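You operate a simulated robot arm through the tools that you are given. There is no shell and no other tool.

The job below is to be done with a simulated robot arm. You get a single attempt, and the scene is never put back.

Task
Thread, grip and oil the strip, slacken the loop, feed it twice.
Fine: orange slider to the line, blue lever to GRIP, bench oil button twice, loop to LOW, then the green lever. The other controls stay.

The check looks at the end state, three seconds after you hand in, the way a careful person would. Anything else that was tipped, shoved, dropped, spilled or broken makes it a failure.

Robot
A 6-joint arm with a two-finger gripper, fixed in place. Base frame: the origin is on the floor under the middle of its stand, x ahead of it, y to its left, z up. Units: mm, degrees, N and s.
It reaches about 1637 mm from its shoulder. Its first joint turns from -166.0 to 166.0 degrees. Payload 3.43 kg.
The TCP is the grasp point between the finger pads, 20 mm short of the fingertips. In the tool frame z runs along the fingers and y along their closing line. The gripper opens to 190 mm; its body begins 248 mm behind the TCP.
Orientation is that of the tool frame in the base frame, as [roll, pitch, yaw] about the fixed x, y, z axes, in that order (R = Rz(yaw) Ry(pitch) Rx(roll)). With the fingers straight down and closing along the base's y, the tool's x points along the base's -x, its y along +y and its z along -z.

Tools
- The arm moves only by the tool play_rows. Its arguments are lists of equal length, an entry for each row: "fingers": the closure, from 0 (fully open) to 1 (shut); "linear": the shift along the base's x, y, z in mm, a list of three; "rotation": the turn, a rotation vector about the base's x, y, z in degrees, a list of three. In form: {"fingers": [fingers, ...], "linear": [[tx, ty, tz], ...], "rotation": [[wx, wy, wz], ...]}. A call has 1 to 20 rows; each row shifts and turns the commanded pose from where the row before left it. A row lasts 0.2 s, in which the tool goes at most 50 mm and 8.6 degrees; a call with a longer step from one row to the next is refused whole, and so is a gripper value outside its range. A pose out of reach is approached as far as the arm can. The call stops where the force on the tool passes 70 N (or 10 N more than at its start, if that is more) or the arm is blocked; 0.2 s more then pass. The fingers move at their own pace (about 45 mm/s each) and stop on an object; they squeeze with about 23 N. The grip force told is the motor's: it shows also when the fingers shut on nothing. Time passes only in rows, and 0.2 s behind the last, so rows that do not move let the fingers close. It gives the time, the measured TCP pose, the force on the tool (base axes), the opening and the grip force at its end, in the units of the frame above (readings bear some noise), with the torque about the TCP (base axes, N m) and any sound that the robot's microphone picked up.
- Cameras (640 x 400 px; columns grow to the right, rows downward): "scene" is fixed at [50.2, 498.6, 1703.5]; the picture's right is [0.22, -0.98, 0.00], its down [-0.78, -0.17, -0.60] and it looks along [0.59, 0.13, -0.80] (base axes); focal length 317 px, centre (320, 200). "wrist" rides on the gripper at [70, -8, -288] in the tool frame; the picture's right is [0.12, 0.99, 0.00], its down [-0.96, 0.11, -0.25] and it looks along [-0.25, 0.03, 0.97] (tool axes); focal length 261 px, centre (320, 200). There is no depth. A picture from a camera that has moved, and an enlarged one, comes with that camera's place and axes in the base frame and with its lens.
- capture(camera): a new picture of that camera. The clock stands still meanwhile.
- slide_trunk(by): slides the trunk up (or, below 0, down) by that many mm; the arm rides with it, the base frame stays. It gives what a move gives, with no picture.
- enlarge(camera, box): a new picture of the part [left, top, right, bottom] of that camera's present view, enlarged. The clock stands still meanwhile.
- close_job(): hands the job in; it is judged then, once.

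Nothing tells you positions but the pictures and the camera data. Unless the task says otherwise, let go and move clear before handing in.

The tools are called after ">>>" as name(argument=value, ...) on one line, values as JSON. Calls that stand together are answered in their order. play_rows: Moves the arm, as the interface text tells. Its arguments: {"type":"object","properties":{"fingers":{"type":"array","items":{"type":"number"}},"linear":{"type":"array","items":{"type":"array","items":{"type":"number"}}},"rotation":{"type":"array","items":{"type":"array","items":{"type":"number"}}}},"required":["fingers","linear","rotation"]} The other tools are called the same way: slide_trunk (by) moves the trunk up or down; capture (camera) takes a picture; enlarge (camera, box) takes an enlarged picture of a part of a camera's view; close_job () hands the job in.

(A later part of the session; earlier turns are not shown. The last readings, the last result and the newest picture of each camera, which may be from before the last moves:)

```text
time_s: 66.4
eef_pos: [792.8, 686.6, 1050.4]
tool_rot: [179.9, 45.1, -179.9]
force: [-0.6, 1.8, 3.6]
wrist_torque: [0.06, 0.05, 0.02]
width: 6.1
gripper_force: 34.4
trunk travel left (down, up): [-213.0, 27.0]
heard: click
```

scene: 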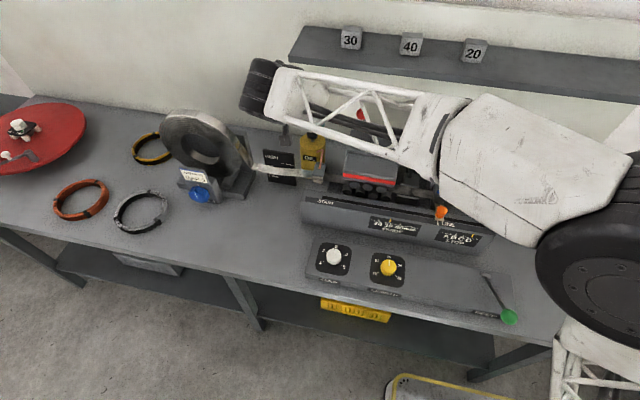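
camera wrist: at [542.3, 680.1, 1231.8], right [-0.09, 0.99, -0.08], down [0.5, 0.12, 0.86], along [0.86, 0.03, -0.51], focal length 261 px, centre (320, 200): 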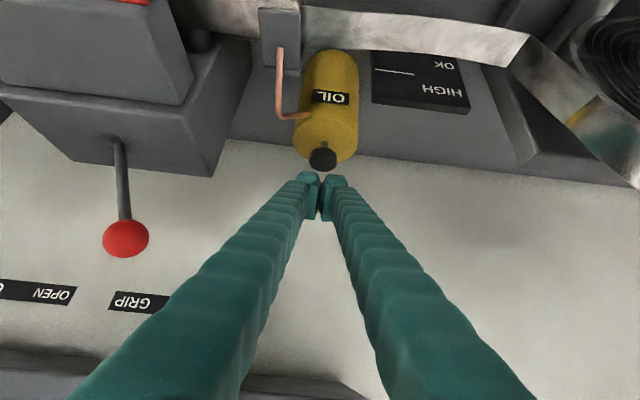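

The second click was heard. I lift off and retreat along the gripper's axis, then look at the loop and pay-out knob.

>>> play_rows(fingers=[1, 1, 1, 1, 1, 1, 1, 1, 1, 1], linear=[[0, 0, 4], [0, 0, 8], [0, 0, 12], [-20, 0, 24], [-30, 0, 26], [-30, 0, 26], [-30, 0, 26], [-30, 0, 26], [-30, 0, 26], [0, 0, 0]], rotation=[[0, 0, 0], [0, 0, 0], [0, 0, 0], [0, 0, 0], [0, 0, 0], [0, 0, 0], [0, 0, 0], [0, 0, 0], [0, 0, 0], [0, 0, 0]])

>>> capture(camera="wrist")

>>> capture(camera="scene")

```text
time_s: 68.6
eef_pos: [619.4, 684.9, 1229.4]
tool_rot: [-180.0, 45.0, -179.9]
force: [-0.4, -0.9, 0.3]
wrist_torque: [0.01, 0.01, 0.0]
width: 0.0
gripper_force: 34.7
trunk travel left (down, up): [-213.0, 27.0]
```

```text
taken
camera wrist: at [368.0, 675.1, 1380.3], right [-0.09, 0.99, -0.08], down [0.5, 0.12, 0.86], along [0.86, 0.03, -0.51], focal length 261 px, centre (320, 200)
```

wrist: 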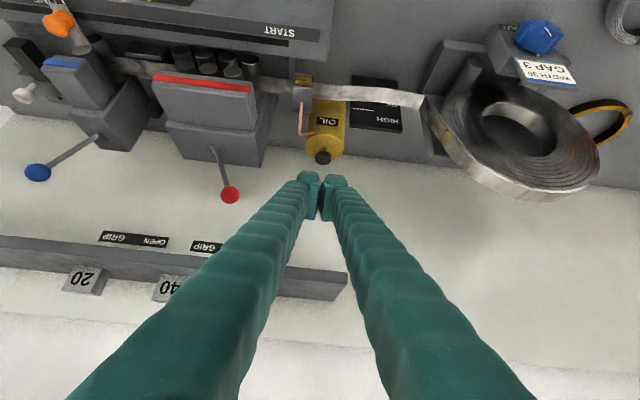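

```text
taken
```

scene: 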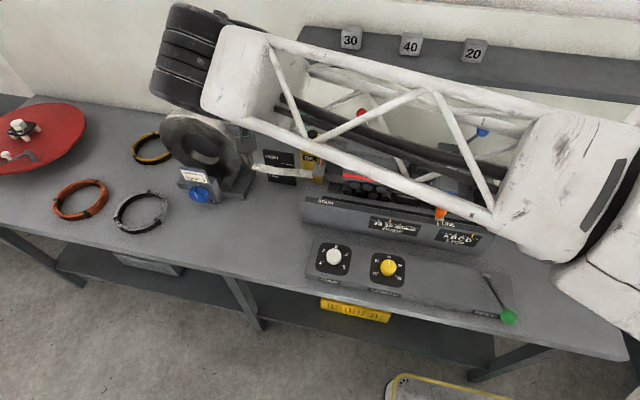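

The felt pads look golden now, so the strip is oiled. I enlarge the pay-out knob and the loop board.

>>> enlarge(camera="wrist", box=[270, 60, 430, 170])

>>> enlarge(camera="wrist", box=[470, 0, 630, 110])

>>> enlarge(camera="scene", box=[160, 150, 240, 210])

>>> enlarge(camera="scene", box=[230, 130, 340, 190])

```text
3.64 times, centred on (350, 115) of wrist
camera zoom: at [368.0, 675.1, 1380.3], right [-0.09, 0.99, -0.08], down [0.5, 0.12, 0.86], along [0.86, 0.03, -0.51], focal length 948 px, centre (211, 509)
```

zoom: 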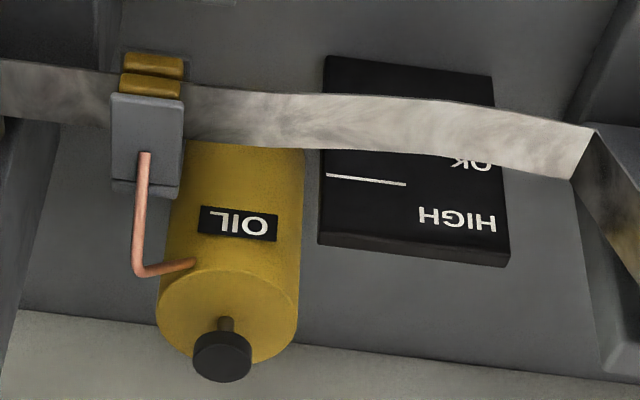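

```text
3.64 times, centred on (550, 55) of wrist
camera zoom: at [368.0, 675.1, 1380.3], right [-0.09, 0.99, -0.08], down [0.5, 0.12, 0.86], along [0.86, 0.03, -0.51], focal length 948 px, centre (-516, 727)
```

zoom: 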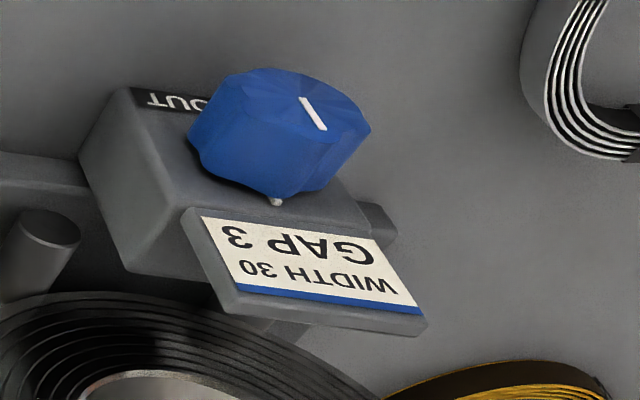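

```text
6.67 times, centred on (200, 180) of scene
camera zoom: at [50.2, 498.6, 1703.5], right [0.22, -0.98, 0.0], down [-0.78, -0.17, -0.6], along [0.59, 0.13, -0.8], focal length 2115 px, centre (1120, 333)
```

zoom: 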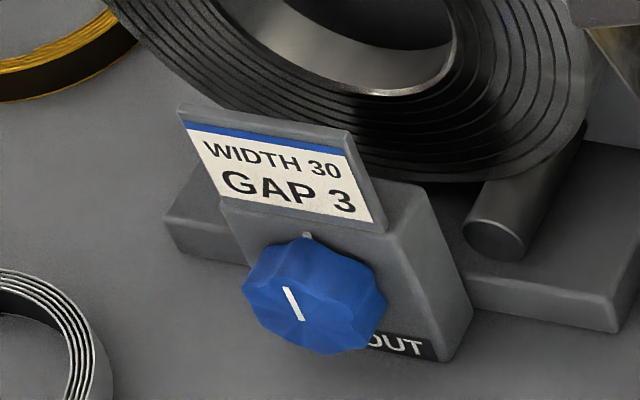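

```text
5.82 times, centred on (285, 160) of scene
camera zoom: at [50.2, 498.6, 1703.5], right [0.22, -0.98, 0.0], down [-0.78, -0.17, -0.6], along [0.59, 0.13, -0.8], focal length 1846 px, centre (524, 433)
```

zoom: 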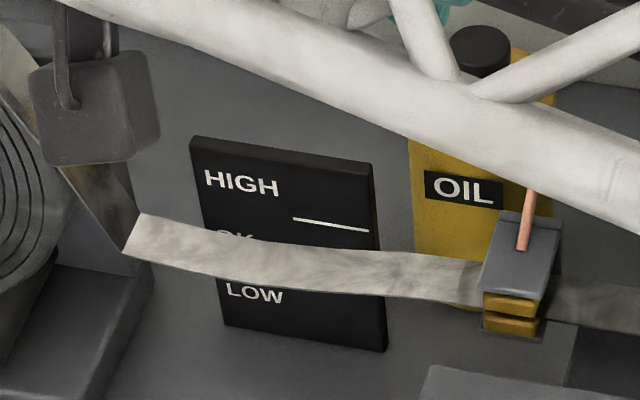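

The pads are golden, so the oiling took. The pay-out knob's face is at about (547, 992, 930) with its axis along -x; I'll back off, lean the gripper flatter, and travel over in front of it with the fingers part open.

>>> play_rows(fingers=[1, 1, 1, 1, 1, 0.5, 0.5, 0.5, 0.5, 0.5, 0.5, 0.5, 0.5, 0.5], linear=[[-30, 0, 0], [-30, 0, 0], [-30, 0, 0], [-30, 0, 0], [-30, 0, 0], [0, 44, 0], [0, 44, 0], [0, 44, 0], [0, 44, 0], [0, 44, 0], [0, 44, 0], [0, 43, 0], [0, 0, 0], [0, 0, 0]], rotation=[[0, 0, 0], [0, 0, 0], [0, 0, 0], [0, 0, 0], [0, 0, 0], [0, -3, 0], [0, -3, 0], [0, -3, 0], [0, -3, 0], [0, -3, 0], [0, 0, 0], [0, 0, 0], [0, 0, 0], [0, 0, 0]])

>>> capture(camera="wrist")

>>> capture(camera="scene")

```text
time_s: 71.6
eef_pos: [472.5, 995.5, 1228.5]
tool_rot: [-179.6, 59.9, -179.6]
force: [-0.1, 2.1, -1.5]
wrist_torque: [-0.13, -0.36, -0.22]
width: 95.0
gripper_force: 0.1
trunk travel left (down, up): [-213.0, 27.0]
```

```text
taken
camera wrist: at [188.4, 985.5, 1310.2], right [-0.06, 0.99, -0.11], down [0.27, 0.12, 0.96], along [0.96, 0.03, -0.27], focal length 261 px, centre (320, 200)
```

wrist: 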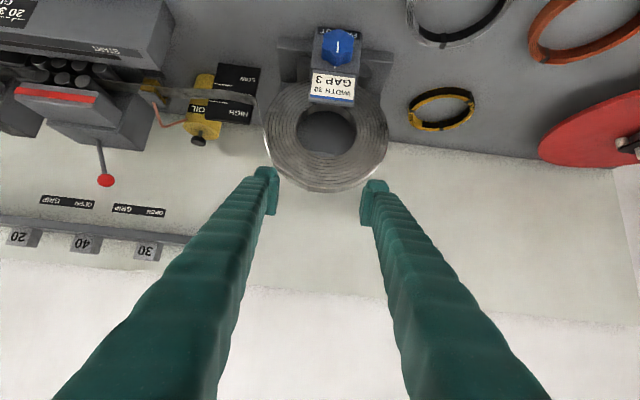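

```text
taken
```

scene: 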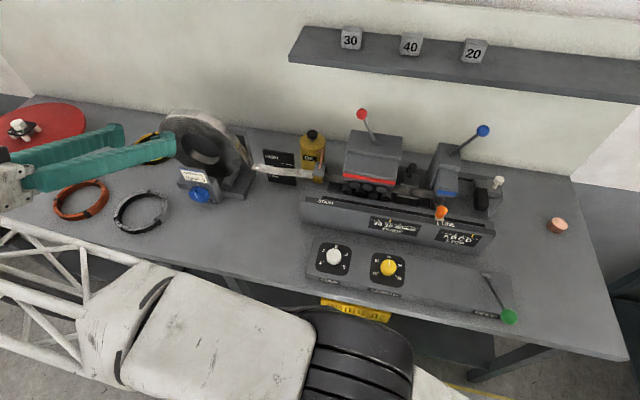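

The arm reached the spot in front of the knob with a clear head-on view. I enlarge the knob and the loop board from here.

>>> enlarge(camera="wrist", box=[260, 10, 420, 120])

>>> enlarge(camera="wrist", box=[120, 50, 300, 160])

>>> enlarge(camera="scene", box=[220, 130, 340, 200])

```text
3.64 times, centred on (340, 65) of wrist
camera zoom: at [188.4, 985.5, 1310.2], right [-0.06, 0.99, -0.11], down [0.27, 0.12, 0.96], along [0.96, 0.03, -0.27], focal length 948 px, centre (247, 691)
```

zoom: 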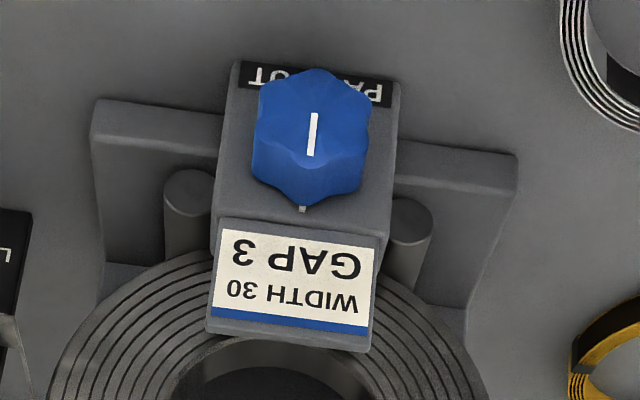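

```text
3.56 times, centred on (210, 105) of wrist
camera zoom: at [188.4, 985.5, 1310.2], right [-0.06, 0.99, -0.11], down [0.27, 0.12, 0.96], along [0.96, 0.03, -0.27], focal length 927 px, centre (711, 538)
```

zoom: 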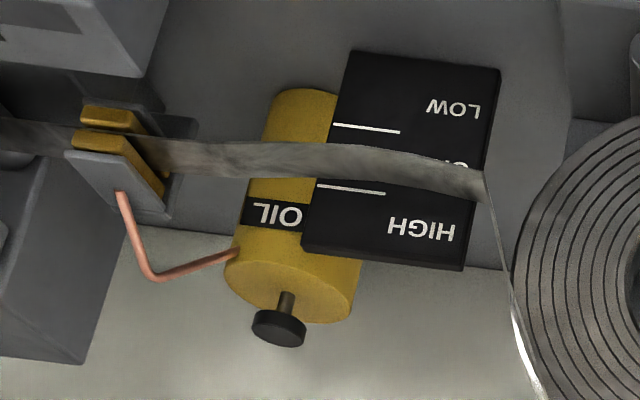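

```text
5.33 times, centred on (280, 165) of scene
camera zoom: at [50.2, 498.6, 1703.5], right [0.22, -0.98, 0.0], down [-0.78, -0.17, -0.6], along [0.59, 0.13, -0.8], focal length 1692 px, centre (533, 387)
```

zoom: 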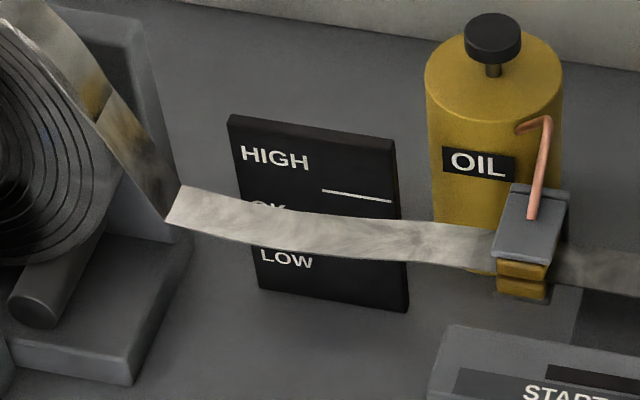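

The board has three zones split by two lines: upper line z about 967, lower line about 928; the loop bottom is now near 978, so HIGH, and LOW means below 928. I lower in front of the pay-out knob and look again.

>>> play_rows(fingers=[0.5, 0.5, 0.5, 0.5, 0.5, 0.5, 0.5, 0.5], linear=[[-4, 0, -45], [-4, 0, -45], [-4, 0, -45], [0, 0, -45], [0, 0, -45], [0, 0, -40], [0, 0, 0], [0, 0, 0]], rotation=[[0, 0, 0], [0, 0, 0], [0, 0, 0], [0, 0, 0], [0, 0, 0], [0, 0, 0], [0, 0, 0], [0, 0, 0]])

>>> capture(camera="wrist")

>>> capture(camera="scene")

```text
time_s: 73.4
eef_pos: [460.4, 996.1, 963.9]
tool_rot: [-179.9, 60.0, -179.9]
force: [-0.7, -0.2, 0.3]
wrist_torque: [0.0, 0.01, -0.02]
width: 95.1
gripper_force: 0.0
trunk travel left (down, up): [-213.0, 27.0]
```

```text
taken
camera wrist: at [175.9, 985.7, 1045.4], right [-0.06, 0.99, -0.1], down [0.27, 0.12, 0.96], along [0.96, 0.03, -0.27], focal length 261 px, centre (320, 200)
```

wrist: 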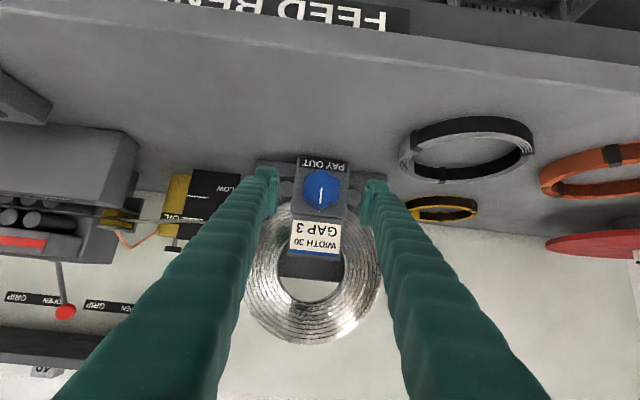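

```text
taken
```

scene: 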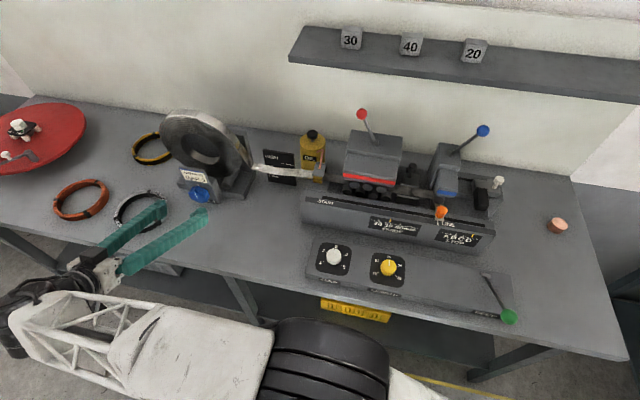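

>>> enlarge(camera="wrist", box=[255, 140, 395, 260])

>>> enlarge(camera="scene", box=[100, 160, 240, 260])

```text
3.33 times, centred on (325, 200) of wrist
camera zoom: at [175.9, 985.7, 1045.4], right [-0.06, 0.99, -0.1], down [0.27, 0.12, 0.96], along [0.96, 0.03, -0.27], focal length 869 px, centre (303, 200)
```

zoom: 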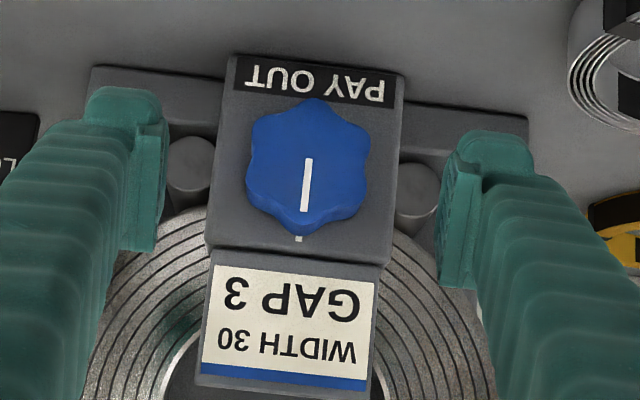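

```text
4.00 times, centred on (170, 210) of scene
camera zoom: at [50.2, 498.6, 1703.5], right [0.22, -0.98, 0.0], down [-0.78, -0.17, -0.6], along [0.59, 0.13, -0.8], focal length 1269 px, centre (920, 160)
```

zoom: 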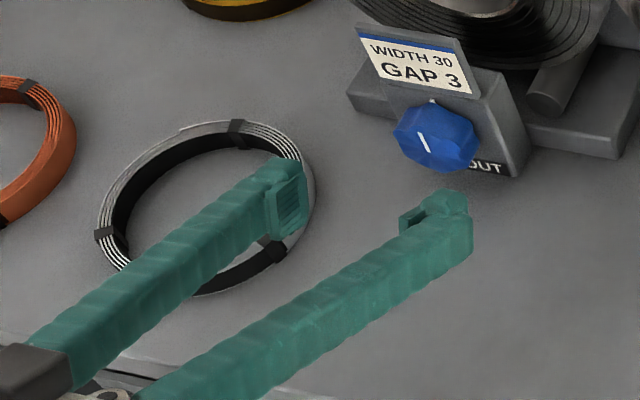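

The bench is signed "FEED BENCH", so the bottle button was indeed the bench's own. The knob's face centre is near (553, 997, 921) and well centred between the pads; I flatten the gripper slightly, drop to the knob's height and stop short of it.

>>> play_rows(fingers=[0.5, 0.5, 0.5, 0.5, 0.5], linear=[[10, 0.3, -15], [10, 0.3, -15], [10, 0, -13], [10, 0, 0], [0, 0, 0]], rotation=[[0, -4, 0], [0, -4, 0], [0, -2, 0], [0, 0, 0], [0, 0, 0]])

>>> enlarge(camera="wrist", box=[240, 120, 400, 240])

>>> enlarge(camera="scene", box=[100, 150, 240, 250])

```text
time_s: 74.6
eef_pos: [501.5, 995.1, 920.0]
tool_rot: [-179.8, 70.1, -179.7]
force: [0.1, 0.4, 0.2]
wrist_torque: [0.0, 0.0, -0.01]
width: 95.1
gripper_force: 0.1
trunk travel left (down, up): [-213.0, 27.0]
```

```text
3.33 times, centred on (320, 180) of wrist
camera zoom: at [206.7, 984.5, 951.0], right [-0.04, 0.99, -0.11], down [0.1, 0.12, 0.99], along [0.99, 0.03, -0.1], focal length 869 px, centre (320, 267)
```

zoom: 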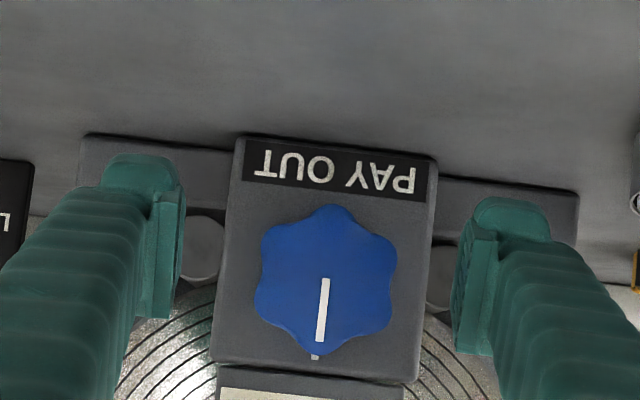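

```text
4.00 times, centred on (170, 200) of scene
camera zoom: at [50.2, 498.6, 1703.5], right [0.22, -0.98, 0.0], down [-0.78, -0.17, -0.6], along [0.59, 0.13, -0.8], focal length 1269 px, centre (920, 200)
```

zoom: 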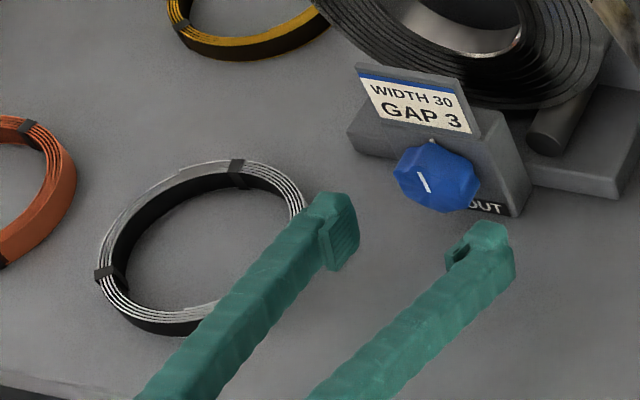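

Knob centre is at about (553, 997.5, 922) and the pads straddle it. I advance to x=540, still open.

>>> play_rows(fingers=[0.5, 0.5, 0.5, 0.5, 0.5], linear=[[10, 0.6, 0.5], [10, 0.6, 0.5], [10, 0.6, 0.5], [8.5, 0.5, 0.5], [0, 0, 0]], rotation=[[0, 0, 0], [0, 0, 0], [0, 0, 0], [0, 0, 0], [0, 0, 0]])

>>> enlarge(camera="wrist", box=[240, 120, 400, 240])

>>> enlarge(camera="scene", box=[140, 150, 260, 230])

```text
time_s: 75.8
eef_pos: [539.1, 998.1, 924.0]
tool_rot: [-179.7, 70.0, -179.8]
force: [0.4, 0.2, 0.3]
wrist_torque: [0.02, 0.03, -0.01]
width: 95.1
gripper_force: 0.1
trunk travel left (down, up): [-213.0, 27.0]
```

```text
3.33 times, centred on (320, 180) of wrist
camera zoom: at [245.0, 986.8, 954.2], right [-0.04, 0.99, -0.11], down [0.1, 0.12, 0.99], along [0.99, 0.03, -0.1], focal length 869 px, centre (320, 267)
```

zoom: 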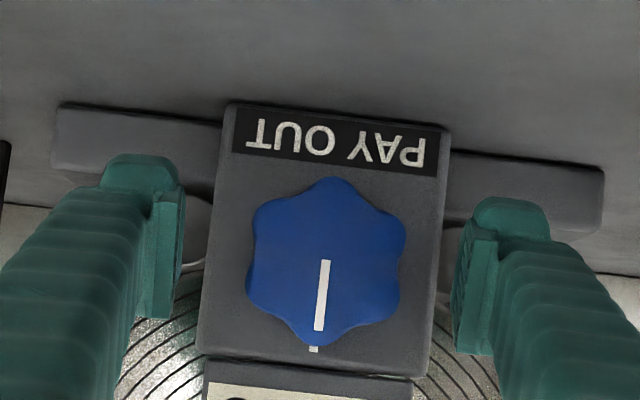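

```text
5.00 times, centred on (200, 190) of scene
camera zoom: at [50.2, 498.6, 1703.5], right [0.22, -0.98, 0.0], down [-0.78, -0.17, -0.6], along [0.59, 0.13, -0.8], focal length 1586 px, centre (920, 250)
```

zoom: 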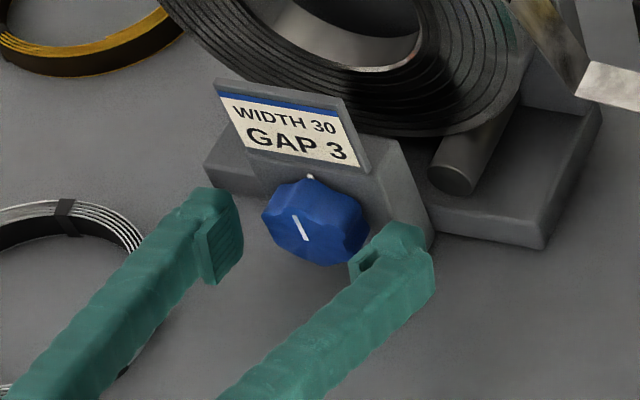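

The knob is six-lobed with flats facing the pads, so it can be gripped squarely. I advance 6 mm more and close.

>>> play_rows(fingers=[0.5, 0.5, 1, 1, 1, 1, 1], linear=[[3, 0, -0.5], [3, 0, -0.5], [0, 0, 0], [0, 0, 0], [0, 0, 0], [0, 0, 0], [0, 0, 0]], rotation=[[0, 0, 0], [0, 0, 0], [0, 0, 0], [0, 0, 0], [0, 0, 0], [0, 0, 0], [0, 0, 0]])

>>> enlarge(camera="wrist", box=[240, 120, 400, 240])

>>> enlarge(camera="scene", box=[220, 130, 340, 200])

```text
time_s: 77.4
eef_pos: [543.7, 999.6, 922.1]
tool_rot: [-179.7, 70.0, -179.7]
force: [8.5, 22.5, 8.1]
wrist_torque: [0.02, 0.0, 0.37]
width: 54.7
gripper_force: 44.7
trunk travel left (down, up): [-213.0, 27.0]
```

```text
3.33 times, centred on (320, 180) of wrist
camera zoom: at [250.3, 988.8, 951.9], right [-0.04, 0.99, -0.11], down [0.09, 0.12, 0.99], along [0.99, 0.03, -0.1], focal length 869 px, centre (320, 267)
```

zoom: 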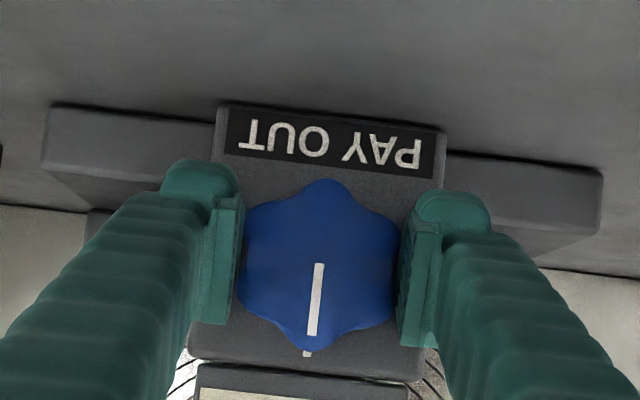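

```text
5.33 times, centred on (280, 165) of scene
camera zoom: at [50.2, 498.6, 1703.5], right [0.22, -0.98, 0.0], down [-0.78, -0.17, -0.6], along [0.59, 0.13, -0.8], focal length 1692 px, centre (533, 387)
```

zoom: 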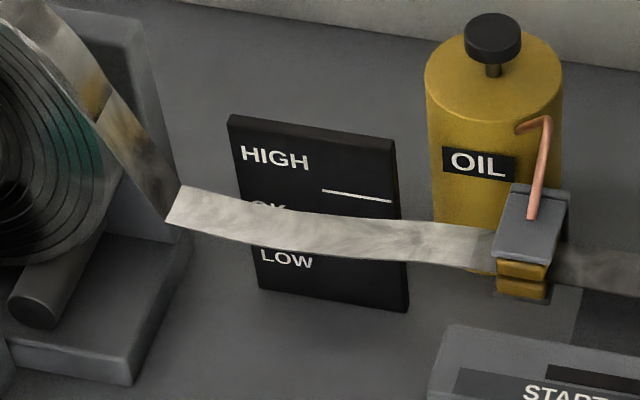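

Gripped, but with a 22 N side load, so the knob's centre is slightly further to +y. I ease the gripper over by 3 mm.

>>> play_rows(fingers=[1, 1, 1], linear=[[0, 1.5, 0.5], [0, 1.5, 0.5], [0, 0, 0]], rotation=[[0, 0, 0], [0, 0, 0], [0, 0, 0]])

```text
time_s: 78.2
eef_pos: [544.3, 1000.2, 921.1]
tool_rot: [-179.5, 70.0, -179.6]
force: [-8.5, -2.2, -3.8]
wrist_torque: [0.0, 0.35, -0.18]
width: 54.7
gripper_force: 45.0
trunk travel left (down, up): [-213.0, 27.0]
```

The side load is gone. Now I turn the knob 15 degrees clockwise (about +x) as a trial and watch the loop.

>>> play_rows(fingers=[1, 1, 1, 1, 1, 1], linear=[[0, 0, 0], [0, 0, 0], [0, 0, 0], [0, 0, 0], [0, 0, 0], [0, 0, 0]], rotation=[[3, 0, 0], [3, 0, 0], [3, 0, 0], [3, 0, 0], [3, 0, 0], [0, 0, 0]])

>>> enlarge(camera="wrist", box=[240, 120, 400, 240])

>>> enlarge(camera="scene", box=[220, 130, 340, 200])

```text
time_s: 79.6
eef_pos: [543.4, 1000.0, 921.2]
tool_rot: [142.1, 65.2, 144.9]
force: [-22.6, -25.3, -20.0]
wrist_torque: [0.02, 0.31, -0.32]
width: 54.9
gripper_force: 44.8
trunk travel left (down, up): [-213.0, 27.0]
```

```text
3.33 times, centred on (320, 180) of wrist
camera zoom: at [250.6, 981.9, 949.2], right [-0.04, 0.99, 0.15], down [0.1, -0.14, 0.99], along [0.99, 0.05, -0.09], focal length 869 px, centre (320, 267)
```

zoom: 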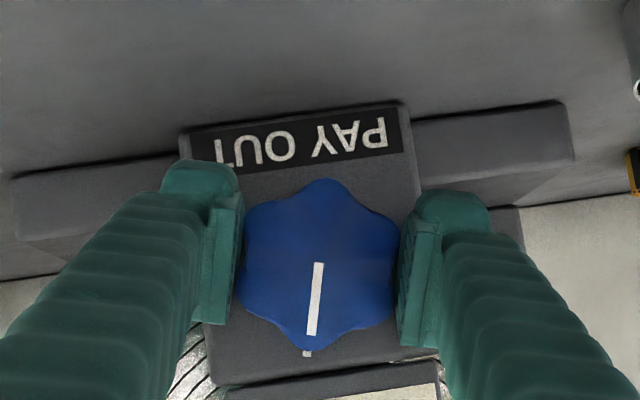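

```text
5.33 times, centred on (280, 165) of scene
camera zoom: at [50.2, 498.6, 1703.5], right [0.22, -0.98, 0.0], down [-0.78, -0.17, -0.6], along [0.59, 0.13, -0.8], focal length 1692 px, centre (533, 387)
```

zoom: 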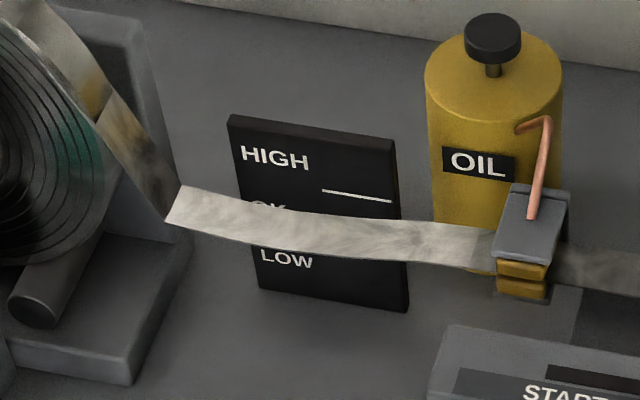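

The knob turned with the gripper but the loop did not drop, so I try the other way: back through zero to about -25 degrees.

>>> play_rows(fingers=[1, 1, 1, 1, 1, 1, 1, 1, 1, 1], linear=[[0, 0, 0], [0, 0, 0], [0, 0, 0], [0, 0, 0], [0, 0, 0], [0, 0, 0], [0, 0, 0], [0, 0, 0], [0, 0, 0], [0, 0, 0]], rotation=[[-4, 0, 0], [-4, 0, 0], [-4, 0, 0], [-4, 0, 0], [-4, 0, 0], [-4, 0, 0], [-4, 0, 0], [-4, 0, 0], [-4, 0, 0], [0, 0, 0]])

>>> enlarge(camera="wrist", box=[240, 120, 400, 240])

>>> enlarge(camera="scene", box=[220, 130, 340, 200])

```text
time_s: 81.8
eef_pos: [544.5, 1001.9, 925.0]
tool_rot: [-131.6, 61.4, -135.2]
force: [25.0, 3.3, 18.2]
wrist_torque: [0.04, -0.32, -0.13]
width: 54.3
gripper_force: 45.0
trunk travel left (down, up): [-213.0, 27.0]
```

```text
3.33 times, centred on (320, 180) of wrist
camera zoom: at [251.2, 1002.0, 956.3], right [-0.04, 0.89, -0.46], down [0.09, 0.46, 0.88], along [0.99, -0.01, -0.1], focal length 869 px, centre (320, 267)
```

zoom: 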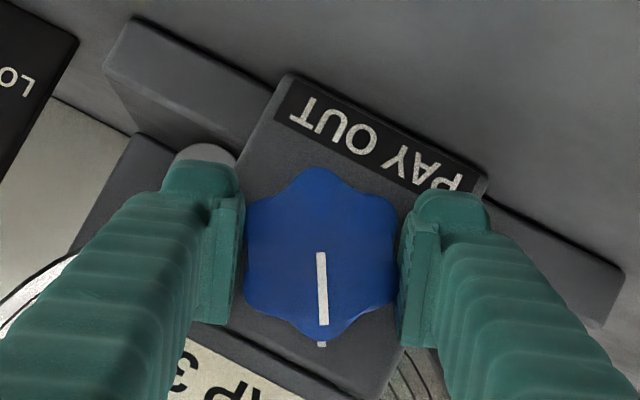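

```text
5.33 times, centred on (280, 165) of scene
camera zoom: at [50.2, 498.6, 1703.5], right [0.22, -0.98, 0.0], down [-0.78, -0.17, -0.6], along [0.59, 0.13, -0.8], focal length 1692 px, centre (533, 387)
```

zoom: 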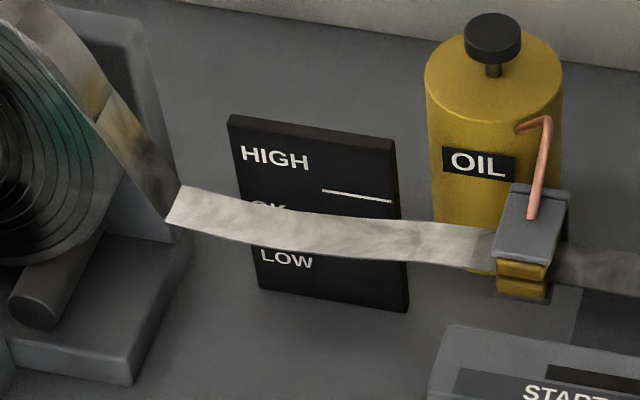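

>>> enlarge(camera="scene", box=[245, 155, 325, 195])

```text
8.00 times, centred on (285, 175) of scene
camera zoom: at [50.2, 498.6, 1703.5], right [0.22, -0.98, 0.0], down [-0.78, -0.17, -0.6], along [0.59, 0.13, -0.8], focal length 2538 px, centre (600, 400)
```

zoom: 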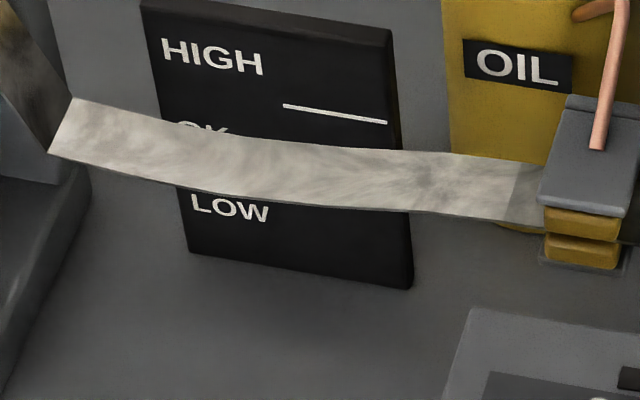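

I have a sharp reference picture of the strip now. I turn back clockwise to about +25 degrees to compare a larger difference.

>>> play_rows(fingers=[1, 1, 1, 1, 1, 1, 1, 1, 1, 1, 1], linear=[[0, 0, 0], [0, 0, 0], [0, 0, 0], [0, 0, 0], [0, 0, 0], [0, 0, 0], [0, 0.5, 0.5], [0, 0.5, 0.5], [0, 0.5, 0.5], [0, 0.5, 0.5], [0, 0, 0]], rotation=[[4, 0, 0], [4, 0, 0], [4, 0, 0], [4, 0, 0], [4, 0, 0], [4, 0, 0], [4, 0, 0], [4, 0, 0], [4, 0, 0], [4, 0, 0], [0, 0, 0]])

>>> enlarge(camera="scene", box=[245, 155, 325, 195])

>>> enlarge(camera="wrist", box=[240, 120, 400, 240])

```text
time_s: 84.2
eef_pos: [544.7, 1000.0, 924.1]
tool_rot: [135.0, 62.6, 138.2]
force: [-22.7, -60.2, -7.9]
wrist_torque: [-0.11, 0.32, -0.86]
width: 54.5
gripper_force: 44.9
trunk travel left (down, up): [-213.0, 27.0]
```

```text
8.00 times, centred on (285, 175) of scene
camera zoom: at [50.2, 498.6, 1703.5], right [0.22, -0.98, 0.0], down [-0.78, -0.17, -0.6], along [0.59, 0.13, -0.8], focal length 2538 px, centre (600, 400)
```

zoom: 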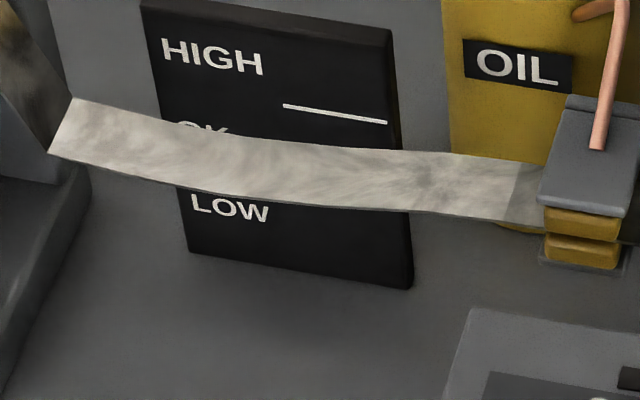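

```text
3.33 times, centred on (320, 180) of wrist
camera zoom: at [250.4, 979.9, 950.4], right [-0.04, 0.98, 0.22], down [0.1, -0.21, 0.97], along [0.99, 0.06, -0.09], focal length 869 px, centre (320, 267)
```

zoom: 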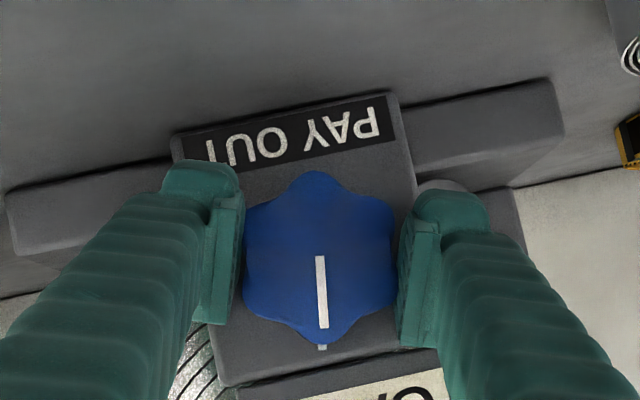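

No change between -21 and +19 degrees; the strip must first make up the length that threading pulled tight. The strip leaves the coil on its right side, so clockwise should pay out; I ease the side load and go on to +30.

>>> play_rows(fingers=[1, 1, 1, 1, 1, 1], linear=[[0, -2, 0], [0, -2, 0], [0, -1, 0], [0, -1, 0], [0, 0, 0], [0, 0, 0]], rotation=[[0, 0, 0], [0, 0, 0], [4, 0, 0], [4, 0, 0], [3, 0, 0], [0, 0, 0]])

>>> enlarge(camera="wrist", box=[240, 120, 400, 240])

>>> enlarge(camera="scene", box=[130, 100, 310, 220])

```text
time_s: 85.6
eef_pos: [544.5, 998.6, 923.2]
tool_rot: [120.6, 54.7, 126.2]
force: [6.5, 10.8, -10.3]
wrist_torque: [-0.02, 0.73, 0.83]
width: 54.0
gripper_force: 45.7
trunk travel left (down, up): [-213.0, 27.0]
```

```text
3.33 times, centred on (320, 180) of wrist
camera zoom: at [250.5, 973.0, 945.8], right [-0.04, 0.92, 0.4], down [0.1, -0.39, 0.91], along [0.99, 0.08, -0.07], focal length 869 px, centre (320, 267)
```

zoom: 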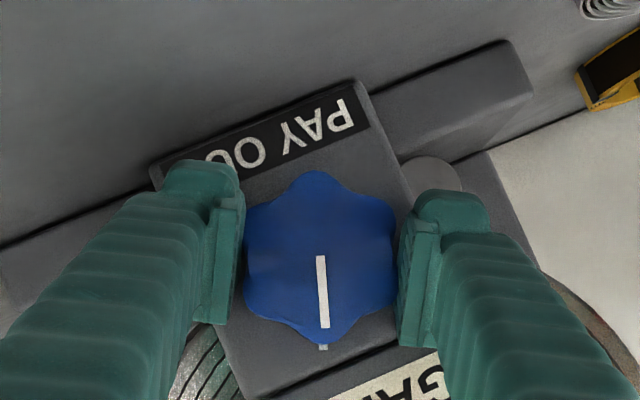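

```text
3.33 times, centred on (220, 160) of scene
camera zoom: at [50.2, 498.6, 1703.5], right [0.22, -0.98, 0.0], down [-0.78, -0.17, -0.6], along [0.59, 0.13, -0.8], focal length 1058 px, centre (653, 333)
```

zoom: 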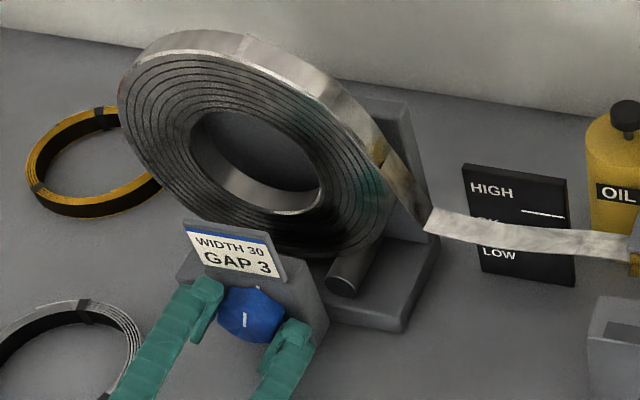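

The knob is at +30 degrees. I open a little, back out, turn the gripper back 60 degrees to the next pair of flats, and go in again.

>>> play_rows(fingers=[0.62, 0.62, 0.62, 0.62, 0.62, 0.62, 0.62, 0.62, 0.62, 0.62, 0.62, 0.62, 0.62, 0.62, 0.62, 0.62, 0.62], linear=[[0, 0, 0], [0, 0, 0], [-10, 0, 3], [-10, 0, 4], [-10, 0, 4], [0, 0, 0], [0, 0, 0], [0, 0, 0], [0, 0, 0], [0, 0, 0], [0, 0, 0], [0, 0, 0], [0, 0, 0], [0, 0, 0], [0, 0, 0], [0, 0, 0], [0, 0, 0]], rotation=[[0, 0, 0], [0, 0, 0], [0, 0, 0], [0, 0, 0], [0, 0, 0], [-6, 0, 0], [-6, 0, 0], [-6, 0, 0], [-6, 0, 0], [-6, 0, 0], [-6, 0, 0], [-6, 0, 0], [-6, 0, 0], [-6, 0, 0], [-6, 0, 0], [0, 0, 0], [0, 0, 0]])

>>> enlarge(camera="wrist", box=[240, 120, 400, 240])

>>> enlarge(camera="scene", box=[130, 140, 270, 240])

```text
time_s: 89.2
eef_pos: [515.2, 997.0, 936.4]
tool_rot: [-120.6, 54.3, -125.9]
force: [-0.3, -0.7, -0.4]
wrist_torque: [0.01, 0.0, -0.01]
width: 72.0
gripper_force: 0.0
trunk travel left (down, up): [-213.0, 27.0]
```

```text
3.33 times, centred on (320, 180) of wrist
camera zoom: at [220.5, 1003.3, 966.2], right [-0.04, 0.8, -0.59], down [0.1, 0.6, 0.8], along [0.99, -0.02, -0.1], focal length 869 px, centre (320, 267)
```

zoom: 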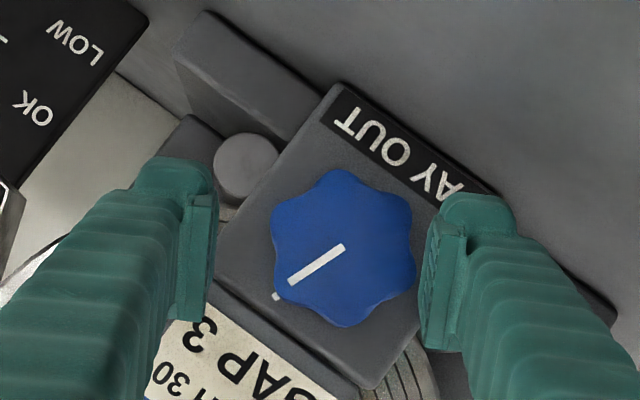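

```text
4.00 times, centred on (200, 190) of scene
camera zoom: at [50.2, 498.6, 1703.5], right [0.22, -0.98, 0.0], down [-0.78, -0.17, -0.6], along [0.59, 0.13, -0.8], focal length 1269 px, centre (800, 240)
```

zoom: 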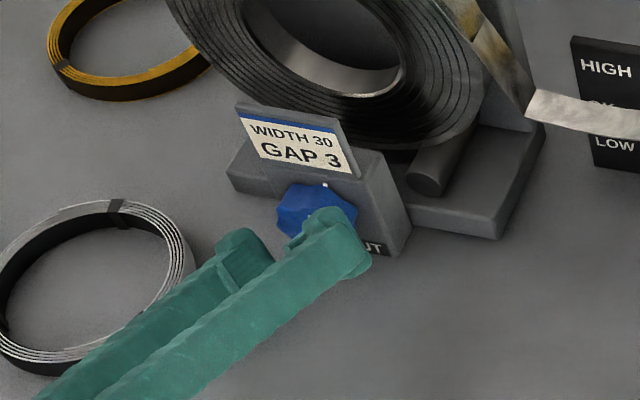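

The knob stayed turned about 20 degrees clockwise. I go back in at the -30 degree attitude and grip the next flats.

>>> play_rows(fingers=[0.62, 0.62, 0.62, 0.62, 1, 1, 1, 1, 1], linear=[[5, 1, -7], [5, 1, -7], [10, 0.5, 0], [10, 0, 0], [0, 0, 0], [0, 0, 0], [0, 0, 0], [0, 0, 0], [0, 0, 0]], rotation=[[0, 0, 0], [0, 0, 0], [0, 0, 0], [0, 0, 0], [0, 0, 0], [0, 0, 0], [0, 0, 0], [0, 0, 0], [0, 0, 0]])

>>> enlarge(camera="wrist", box=[240, 120, 400, 240])

```text
time_s: 91.2
eef_pos: [545.0, 999.8, 921.4]
tool_rot: [-120.6, 54.5, -125.9]
force: [2.1, 8.6, 0.4]
wrist_torque: [0.01, 0.02, 0.15]
width: 54.6
gripper_force: 45.3
trunk travel left (down, up): [-213.0, 27.0]
```

```text
3.33 times, centred on (320, 180) of wrist
camera zoom: at [250.7, 1005.9, 952.4], right [-0.04, 0.8, -0.59], down [0.1, 0.6, 0.8], along [0.99, -0.02, -0.1], focal length 869 px, centre (320, 267)
```

zoom: 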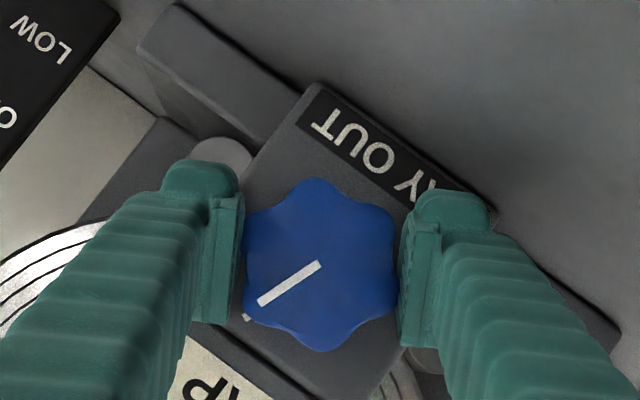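

A clean grip. I turn clockwise 60 degrees in steps of 4.

>>> play_rows(fingers=[1, 1, 1, 1, 1, 1, 1, 1, 1, 1, 1, 1, 1, 1, 1, 1], linear=[[0, 1, 0], [0, 0, 0], [0, 0, 0], [0, 0, 0], [0, 0, 0], [0, 0, 0], [0, 0, 0], [0, 0, 0], [0, 0, 0], [0, 0, 0], [0, 0, 0], [0, 0, 0], [0, 0, 0], [0, 0, 0], [0, 0, 0], [0, 0, 0]], rotation=[[4, 0, 0], [4, 0, 0], [4, 0, 0], [4, 0, 0], [4, 0, 0], [4, 0, 0], [4, 0, 0], [4, 0, 0], [4, 0, 0], [4, 0, 0], [4, 0, 0], [4, 0, 0], [4, 0, 0], [4, 0, 0], [4, 0, 0], [0, 0, 0]])

>>> enlarge(camera="wrist", box=[240, 120, 400, 240])

>>> enlarge(camera="scene", box=[245, 155, 325, 195])

>>> enlarge(camera="scene", box=[130, 100, 310, 220])

```text
time_s: 94.6
eef_pos: [545.9, 1000.5, 921.1]
tool_rot: [120.6, 54.6, 126.0]
force: [-2.7, 4.4, -1.9]
wrist_torque: [0.0, -0.18, 0.11]
width: 54.3
gripper_force: 45.3
trunk travel left (down, up): [-213.0, 27.0]
```

```text
3.33 times, centred on (320, 180) of wrist
camera zoom: at [250.7, 975.0, 943.5], right [-0.04, 0.92, 0.4], down [0.1, -0.39, 0.91], along [0.99, 0.08, -0.07], focal length 869 px, centre (320, 267)
```

zoom: 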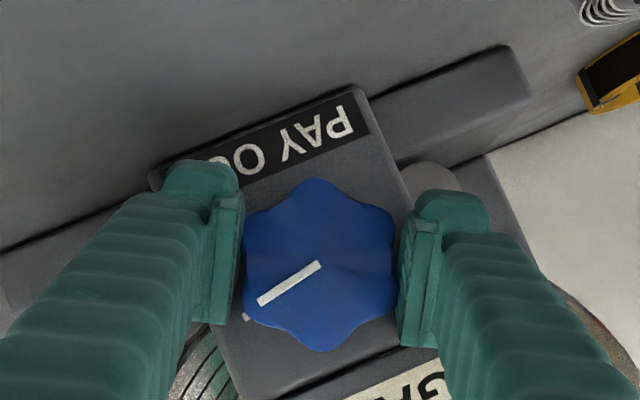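

```text
8.00 times, centred on (285, 175) of scene
camera zoom: at [50.2, 498.6, 1703.5], right [0.22, -0.98, 0.0], down [-0.78, -0.17, -0.6], along [0.59, 0.13, -0.8], focal length 2538 px, centre (600, 400)
```

zoom: 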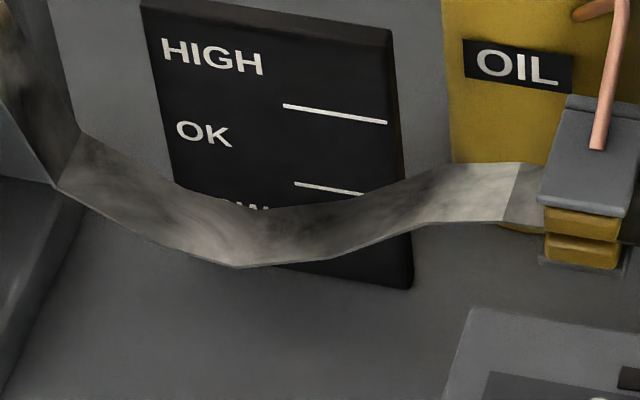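

```text
3.33 times, centred on (220, 160) of scene
camera zoom: at [50.2, 498.6, 1703.5], right [0.22, -0.98, 0.0], down [-0.78, -0.17, -0.6], along [0.59, 0.13, -0.8], focal length 1058 px, centre (653, 333)
```

zoom: 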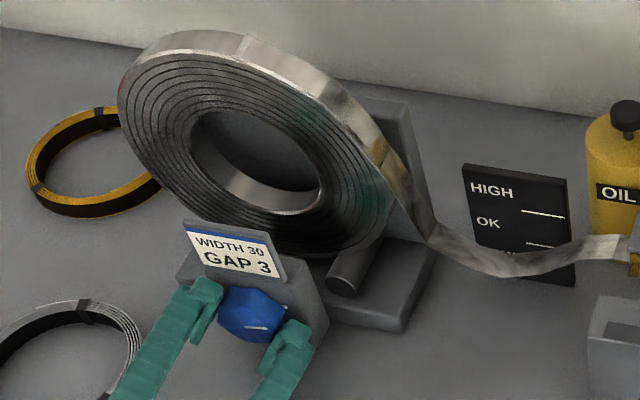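

Clockwise pays out: the loop bottom is now at about z=935, just above the lower line. I want it well inside LOW, so I regrip and turn on.

>>> play_rows(fingers=[0.62, 0.62, 0.62, 0.62, 0.62, 0.62, 0.62, 0.62, 0.62, 0.62, 0.62, 0.62, 0.62, 0.62, 0.62, 0.62], linear=[[0, 0, 0], [0, 0, 0], [-10, 0, 4], [-10, 0, 5], [-10, 0, 5], [0, 0, 0], [0, 0, 0], [0, 0, 0], [0, 0, 0], [0, 0, 0], [0, 0, 0], [0, 0, 0], [0, 0, 0], [0, 0, 0], [0, 0, 0], [0, 0, 0]], rotation=[[0, 0, 0], [0, 0, 0], [0, 0, 0], [0, 0, 0], [0, 0, 0], [-6, 0, 0], [-6, 0, 0], [-6, 0, 0], [-6, 0, 0], [-6, 0, 0], [-6, 0, 0], [-6, 0, 0], [-6, 0, 0], [-6, 0, 0], [-6, 0, 0], [0, 0, 0]])

>>> enlarge(camera="wrist", box=[240, 120, 400, 240])

>>> enlarge(camera="scene", box=[245, 155, 325, 195])

```text
time_s: 98.0
eef_pos: [516.2, 999.8, 936.8]
tool_rot: [-120.5, 54.4, -125.9]
force: [0.0, -0.2, 0.2]
wrist_torque: [0.01, 0.11, -0.03]
width: 72.3
gripper_force: 0.1
trunk travel left (down, up): [-213.0, 27.0]
```

```text
3.33 times, centred on (320, 180) of wrist
camera zoom: at [221.5, 1006.6, 967.3], right [-0.04, 0.8, -0.59], down [0.1, 0.6, 0.8], along [0.99, -0.02, -0.1], focal length 869 px, centre (320, 267)
```

zoom: 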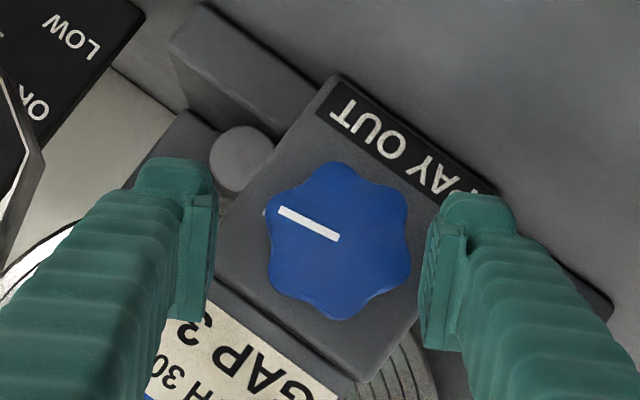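

```text
8.00 times, centred on (285, 175) of scene
camera zoom: at [50.2, 498.6, 1703.5], right [0.22, -0.98, 0.0], down [-0.78, -0.17, -0.6], along [0.59, 0.13, -0.8], focal length 2538 px, centre (600, 400)
```

zoom: 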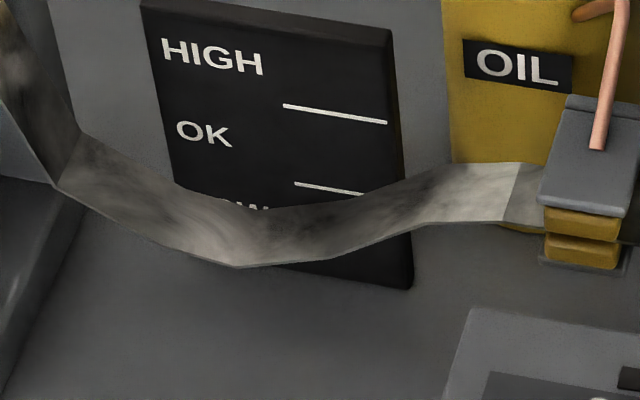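

The loop holds. I go back in, grip and turn another 60 degrees clockwise.

>>> play_rows(fingers=[0.62, 0.62, 0.62, 0.62, 1, 1, 1, 1, 1], linear=[[5, 0, -8], [5, 0, -7.5], [10, 0, 0], [9.5, 0, 0], [0, 0, 0], [0, 0, 0], [0, 0, 0], [0, 0, 0], [0, 0, 0]], rotation=[[0, 0, 0], [0, 0, 0], [0, 0, 0], [0, 0, 0], [0, 0, 0], [0, 0, 0], [0, 0, 0], [0, 0, 0], [0, 0, 0]])

>>> play_rows(fingers=[1, 1, 1, 1, 1, 1, 1, 1, 1, 1, 1, 1, 1, 1, 1, 1], linear=[[0, 0, 0], [0, 0, 0], [0, 0, 0], [0, 0, 0], [0, 0, 0], [0, 0, 0], [0, 0, 0], [0, 0, 0], [0, 0, 0], [0, 0, 0], [0, 0, 0], [0, 0, 0], [0, 0, 0], [0, 0, 0], [0, 0, 0], [0, 0, 0]], rotation=[[4, 0, 0], [4, 0, 0], [4, 0, 0], [4, 0, 0], [4, 0, 0], [4, 0, 0], [4, 0, 0], [4, 0, 0], [4, 0, 0], [4, 0, 0], [4, 0, 0], [4, 0, 0], [4, 0, 0], [4, 0, 0], [4, 0, 0], [0, 0, 0]])

>>> enlarge(camera="wrist", box=[240, 120, 400, 240])

>>> enlarge(camera="scene", box=[245, 155, 325, 195])

```text
time_s: 100.0
eef_pos: [544.9, 999.9, 921.2]
tool_rot: [-120.6, 54.5, -126.0]
force: [-6.2, -18.1, 7.5]
wrist_torque: [-0.04, -0.04, -0.36]
width: 54.9
gripper_force: 45.2
trunk travel left (down, up): [-213.0, 27.0]
```

```text
time_s: 103.4
eef_pos: [543.9, 1001.7, 920.2]
tool_rot: [120.6, 54.6, 126.0]
force: [9.0, 24.4, 8.8]
wrist_torque: [-0.05, -0.11, 0.32]
width: 53.8
gripper_force: 44.8
trunk travel left (down, up): [-213.0, 27.0]
```

```text
3.33 times, centred on (320, 180) of wrist
camera zoom: at [250.2, 975.4, 942.0], right [-0.04, 0.92, 0.4], down [0.1, -0.39, 0.91], along [0.99, 0.08, -0.07], focal length 869 px, centre (320, 267)
```

zoom: 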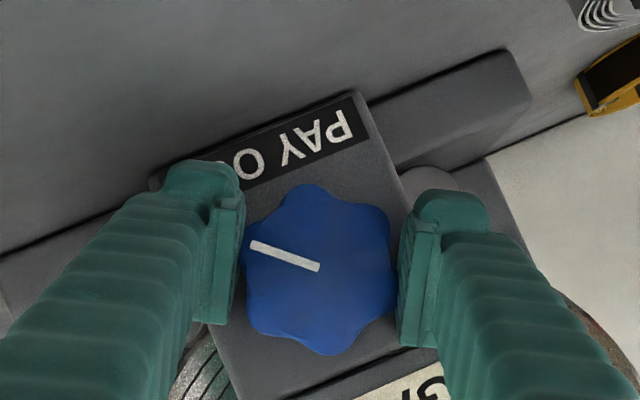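

```text
8.00 times, centred on (285, 175) of scene
camera zoom: at [50.2, 498.6, 1703.5], right [0.22, -0.98, 0.0], down [-0.78, -0.17, -0.6], along [0.59, 0.13, -0.8], focal length 2538 px, centre (600, 400)
```

zoom: 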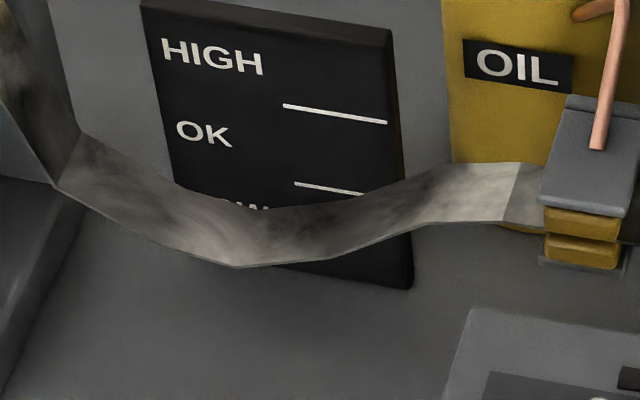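

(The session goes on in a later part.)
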